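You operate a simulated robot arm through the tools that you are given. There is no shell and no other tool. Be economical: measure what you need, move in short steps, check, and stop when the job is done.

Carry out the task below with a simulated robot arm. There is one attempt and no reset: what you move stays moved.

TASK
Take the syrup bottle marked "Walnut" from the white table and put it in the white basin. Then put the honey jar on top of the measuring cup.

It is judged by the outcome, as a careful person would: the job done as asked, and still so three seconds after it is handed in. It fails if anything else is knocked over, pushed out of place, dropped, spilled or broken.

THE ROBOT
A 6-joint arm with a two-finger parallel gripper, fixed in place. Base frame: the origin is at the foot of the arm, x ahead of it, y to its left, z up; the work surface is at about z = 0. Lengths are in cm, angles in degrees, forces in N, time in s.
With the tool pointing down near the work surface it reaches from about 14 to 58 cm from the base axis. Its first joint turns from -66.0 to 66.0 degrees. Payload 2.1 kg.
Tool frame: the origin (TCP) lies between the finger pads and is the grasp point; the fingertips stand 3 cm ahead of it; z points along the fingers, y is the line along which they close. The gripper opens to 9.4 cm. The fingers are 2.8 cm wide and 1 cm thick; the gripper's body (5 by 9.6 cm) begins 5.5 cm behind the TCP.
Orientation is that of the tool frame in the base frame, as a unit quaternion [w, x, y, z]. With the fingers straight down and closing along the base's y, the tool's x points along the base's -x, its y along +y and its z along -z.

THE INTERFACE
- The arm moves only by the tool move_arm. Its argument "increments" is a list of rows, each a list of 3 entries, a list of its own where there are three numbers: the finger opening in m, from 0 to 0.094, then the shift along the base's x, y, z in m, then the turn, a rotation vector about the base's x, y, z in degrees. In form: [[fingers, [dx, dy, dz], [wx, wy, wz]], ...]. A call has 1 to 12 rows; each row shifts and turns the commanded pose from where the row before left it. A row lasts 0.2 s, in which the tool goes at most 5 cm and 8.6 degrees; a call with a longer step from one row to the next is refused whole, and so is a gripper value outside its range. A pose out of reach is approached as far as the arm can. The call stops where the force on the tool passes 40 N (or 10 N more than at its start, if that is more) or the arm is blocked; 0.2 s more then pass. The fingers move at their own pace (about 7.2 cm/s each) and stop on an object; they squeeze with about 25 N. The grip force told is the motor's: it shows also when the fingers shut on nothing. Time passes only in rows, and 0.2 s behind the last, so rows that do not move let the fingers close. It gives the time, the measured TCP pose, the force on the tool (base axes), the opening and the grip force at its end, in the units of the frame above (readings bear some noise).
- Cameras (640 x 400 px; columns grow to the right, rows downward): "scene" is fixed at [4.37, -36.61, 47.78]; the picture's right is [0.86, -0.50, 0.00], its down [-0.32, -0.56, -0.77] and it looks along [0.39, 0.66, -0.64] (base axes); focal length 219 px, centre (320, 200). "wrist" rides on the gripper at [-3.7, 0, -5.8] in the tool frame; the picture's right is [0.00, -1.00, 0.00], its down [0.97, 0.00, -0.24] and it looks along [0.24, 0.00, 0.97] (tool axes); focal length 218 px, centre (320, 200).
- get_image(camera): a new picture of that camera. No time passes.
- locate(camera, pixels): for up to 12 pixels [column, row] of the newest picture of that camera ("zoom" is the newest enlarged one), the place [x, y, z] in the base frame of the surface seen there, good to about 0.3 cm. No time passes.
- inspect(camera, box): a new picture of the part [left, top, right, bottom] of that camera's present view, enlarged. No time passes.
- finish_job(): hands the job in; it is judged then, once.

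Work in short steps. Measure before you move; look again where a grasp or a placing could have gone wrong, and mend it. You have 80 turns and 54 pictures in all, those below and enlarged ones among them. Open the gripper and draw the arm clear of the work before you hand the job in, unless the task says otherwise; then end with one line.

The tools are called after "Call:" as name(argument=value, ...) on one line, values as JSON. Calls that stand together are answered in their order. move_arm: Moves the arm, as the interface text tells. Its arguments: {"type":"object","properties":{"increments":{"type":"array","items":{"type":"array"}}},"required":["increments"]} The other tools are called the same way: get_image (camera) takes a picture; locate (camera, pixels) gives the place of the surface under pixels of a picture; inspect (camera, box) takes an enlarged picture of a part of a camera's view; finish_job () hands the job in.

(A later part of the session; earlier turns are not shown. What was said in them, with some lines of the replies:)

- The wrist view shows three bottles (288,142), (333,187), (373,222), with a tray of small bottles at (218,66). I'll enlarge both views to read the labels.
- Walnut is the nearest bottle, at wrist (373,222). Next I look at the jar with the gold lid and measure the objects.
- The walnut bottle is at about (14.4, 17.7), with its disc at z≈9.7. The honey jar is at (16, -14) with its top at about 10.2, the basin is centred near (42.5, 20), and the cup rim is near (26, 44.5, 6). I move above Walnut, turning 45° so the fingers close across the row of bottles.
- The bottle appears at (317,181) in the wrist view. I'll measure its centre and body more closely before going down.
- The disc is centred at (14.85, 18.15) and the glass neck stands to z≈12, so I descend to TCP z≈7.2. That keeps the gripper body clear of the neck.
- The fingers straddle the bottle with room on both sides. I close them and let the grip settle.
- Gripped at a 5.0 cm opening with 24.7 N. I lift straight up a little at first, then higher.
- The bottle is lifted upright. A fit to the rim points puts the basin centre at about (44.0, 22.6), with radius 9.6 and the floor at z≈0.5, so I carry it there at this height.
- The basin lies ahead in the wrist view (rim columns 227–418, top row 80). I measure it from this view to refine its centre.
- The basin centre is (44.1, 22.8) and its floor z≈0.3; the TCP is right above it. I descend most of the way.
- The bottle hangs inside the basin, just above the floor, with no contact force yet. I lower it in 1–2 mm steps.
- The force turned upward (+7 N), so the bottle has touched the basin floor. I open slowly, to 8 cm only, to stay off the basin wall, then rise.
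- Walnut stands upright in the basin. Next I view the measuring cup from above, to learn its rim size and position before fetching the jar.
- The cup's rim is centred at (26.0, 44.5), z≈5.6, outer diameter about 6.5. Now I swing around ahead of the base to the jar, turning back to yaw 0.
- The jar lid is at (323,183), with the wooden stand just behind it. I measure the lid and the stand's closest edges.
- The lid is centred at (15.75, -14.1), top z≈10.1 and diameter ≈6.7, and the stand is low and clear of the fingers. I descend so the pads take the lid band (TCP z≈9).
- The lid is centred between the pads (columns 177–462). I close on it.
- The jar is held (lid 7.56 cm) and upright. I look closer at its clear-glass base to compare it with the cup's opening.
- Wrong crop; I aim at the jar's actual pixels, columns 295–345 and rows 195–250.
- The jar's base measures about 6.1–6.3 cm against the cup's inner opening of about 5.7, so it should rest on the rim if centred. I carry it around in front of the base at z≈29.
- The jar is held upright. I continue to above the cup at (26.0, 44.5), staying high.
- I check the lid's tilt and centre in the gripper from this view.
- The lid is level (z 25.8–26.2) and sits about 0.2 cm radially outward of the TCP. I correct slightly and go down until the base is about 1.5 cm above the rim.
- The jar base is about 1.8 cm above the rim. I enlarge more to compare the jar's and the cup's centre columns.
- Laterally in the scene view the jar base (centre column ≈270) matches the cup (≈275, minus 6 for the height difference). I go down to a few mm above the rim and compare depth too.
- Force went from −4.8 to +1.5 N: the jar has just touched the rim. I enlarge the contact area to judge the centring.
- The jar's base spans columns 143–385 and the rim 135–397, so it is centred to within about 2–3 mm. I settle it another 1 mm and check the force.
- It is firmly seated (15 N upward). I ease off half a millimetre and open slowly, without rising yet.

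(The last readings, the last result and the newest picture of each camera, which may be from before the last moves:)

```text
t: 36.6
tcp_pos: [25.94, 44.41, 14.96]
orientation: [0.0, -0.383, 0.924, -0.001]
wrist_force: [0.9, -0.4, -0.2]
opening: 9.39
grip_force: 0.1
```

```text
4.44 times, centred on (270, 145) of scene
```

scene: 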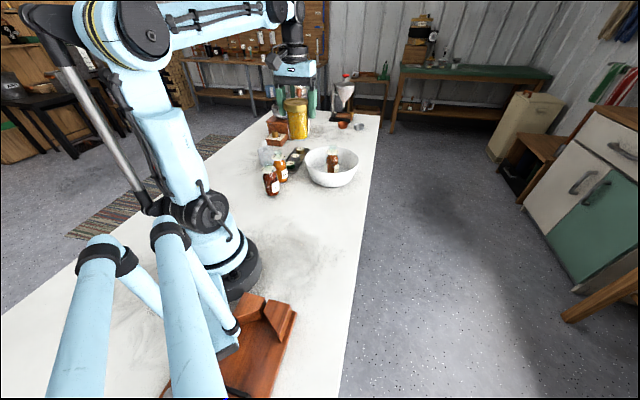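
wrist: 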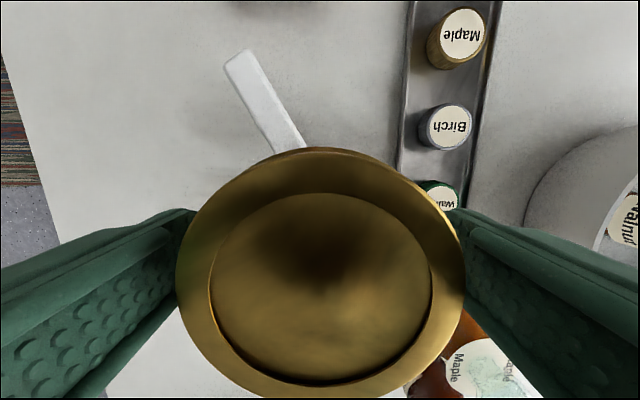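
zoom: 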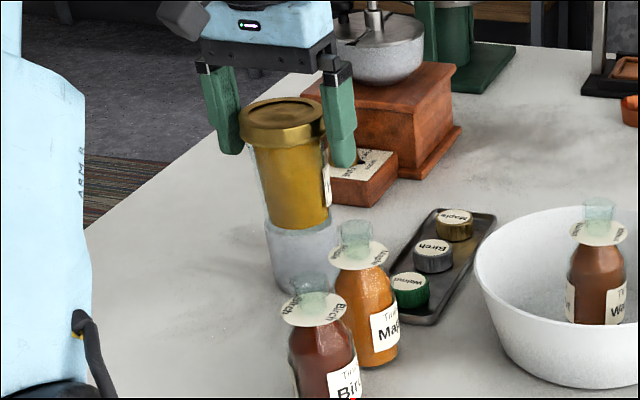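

The jar stands free on the cup with both fingers clear. I rise straight up, then draw back.

Call:
move_arm(increments=[[0.094, [0, 0, 0.008], [0, 0, 0]], [0.094, [0, 0, 0.015], [0, 0, 0]], [0.094, [0, 0, 0.025], [0, 0, 0]], [0.094, [0, 0, 0.03], [0, 0, 0]], [0.094, [0, 0, 0.03], [0, 0, 0]], [0.094, [0, 0, 0.03], [0, 0, 0]], [0.094, [0.01, -0.03, 0.01], [0, 0, 0]], [0.094, [0.01, -0.04, 0], [0, 0, 0]], [0.094, [0, -0.04, 0], [0, 0, 0]], [0.094, [0, -0.04, 0], [0, 0, 0]], [0.094, [0, -0.03, 0], [0, 0, 0]], [0.094, [0, 0, 0], [0, 0, 0]]])

Call:
get_image(camera="wrist")

Call:
inspect(camera="scene", box=[210, 80, 390, 220])

```text
t: 39.2
tcp_pos: [27.82, 26.34, 29.72]
orientation: [-0.001, -0.383, 0.924, 0.0]
wrist_force: [-0.4, 0.7, 0.2]
opening: 9.38
grip_force: 0.1
```

```text
10 pictures are left
```

wrist: 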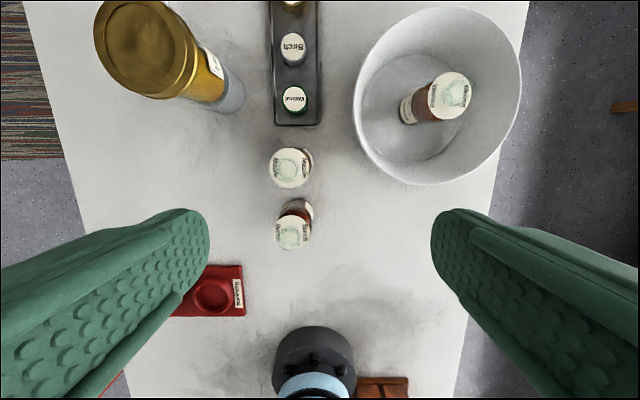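

```text
2.86 times, centred on (300, 150) of scene
```

zoom: 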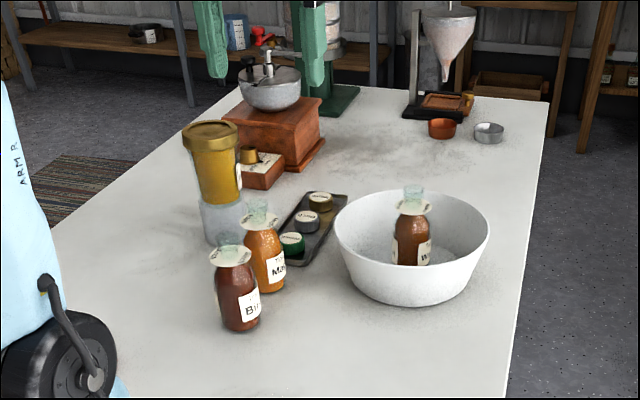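

Walnut stands in the basin, the jar stands upright on the cup, and everything else is in its place. The arm is clear and the gripper open, so I hand the job in.

Call:
finish_job()

```text
The job is handed in.
```

The "Walnut" syrup bottle is standing upright in the white basin and the honey jar is resting on top of the measuring cup; nothing else was disturbed.
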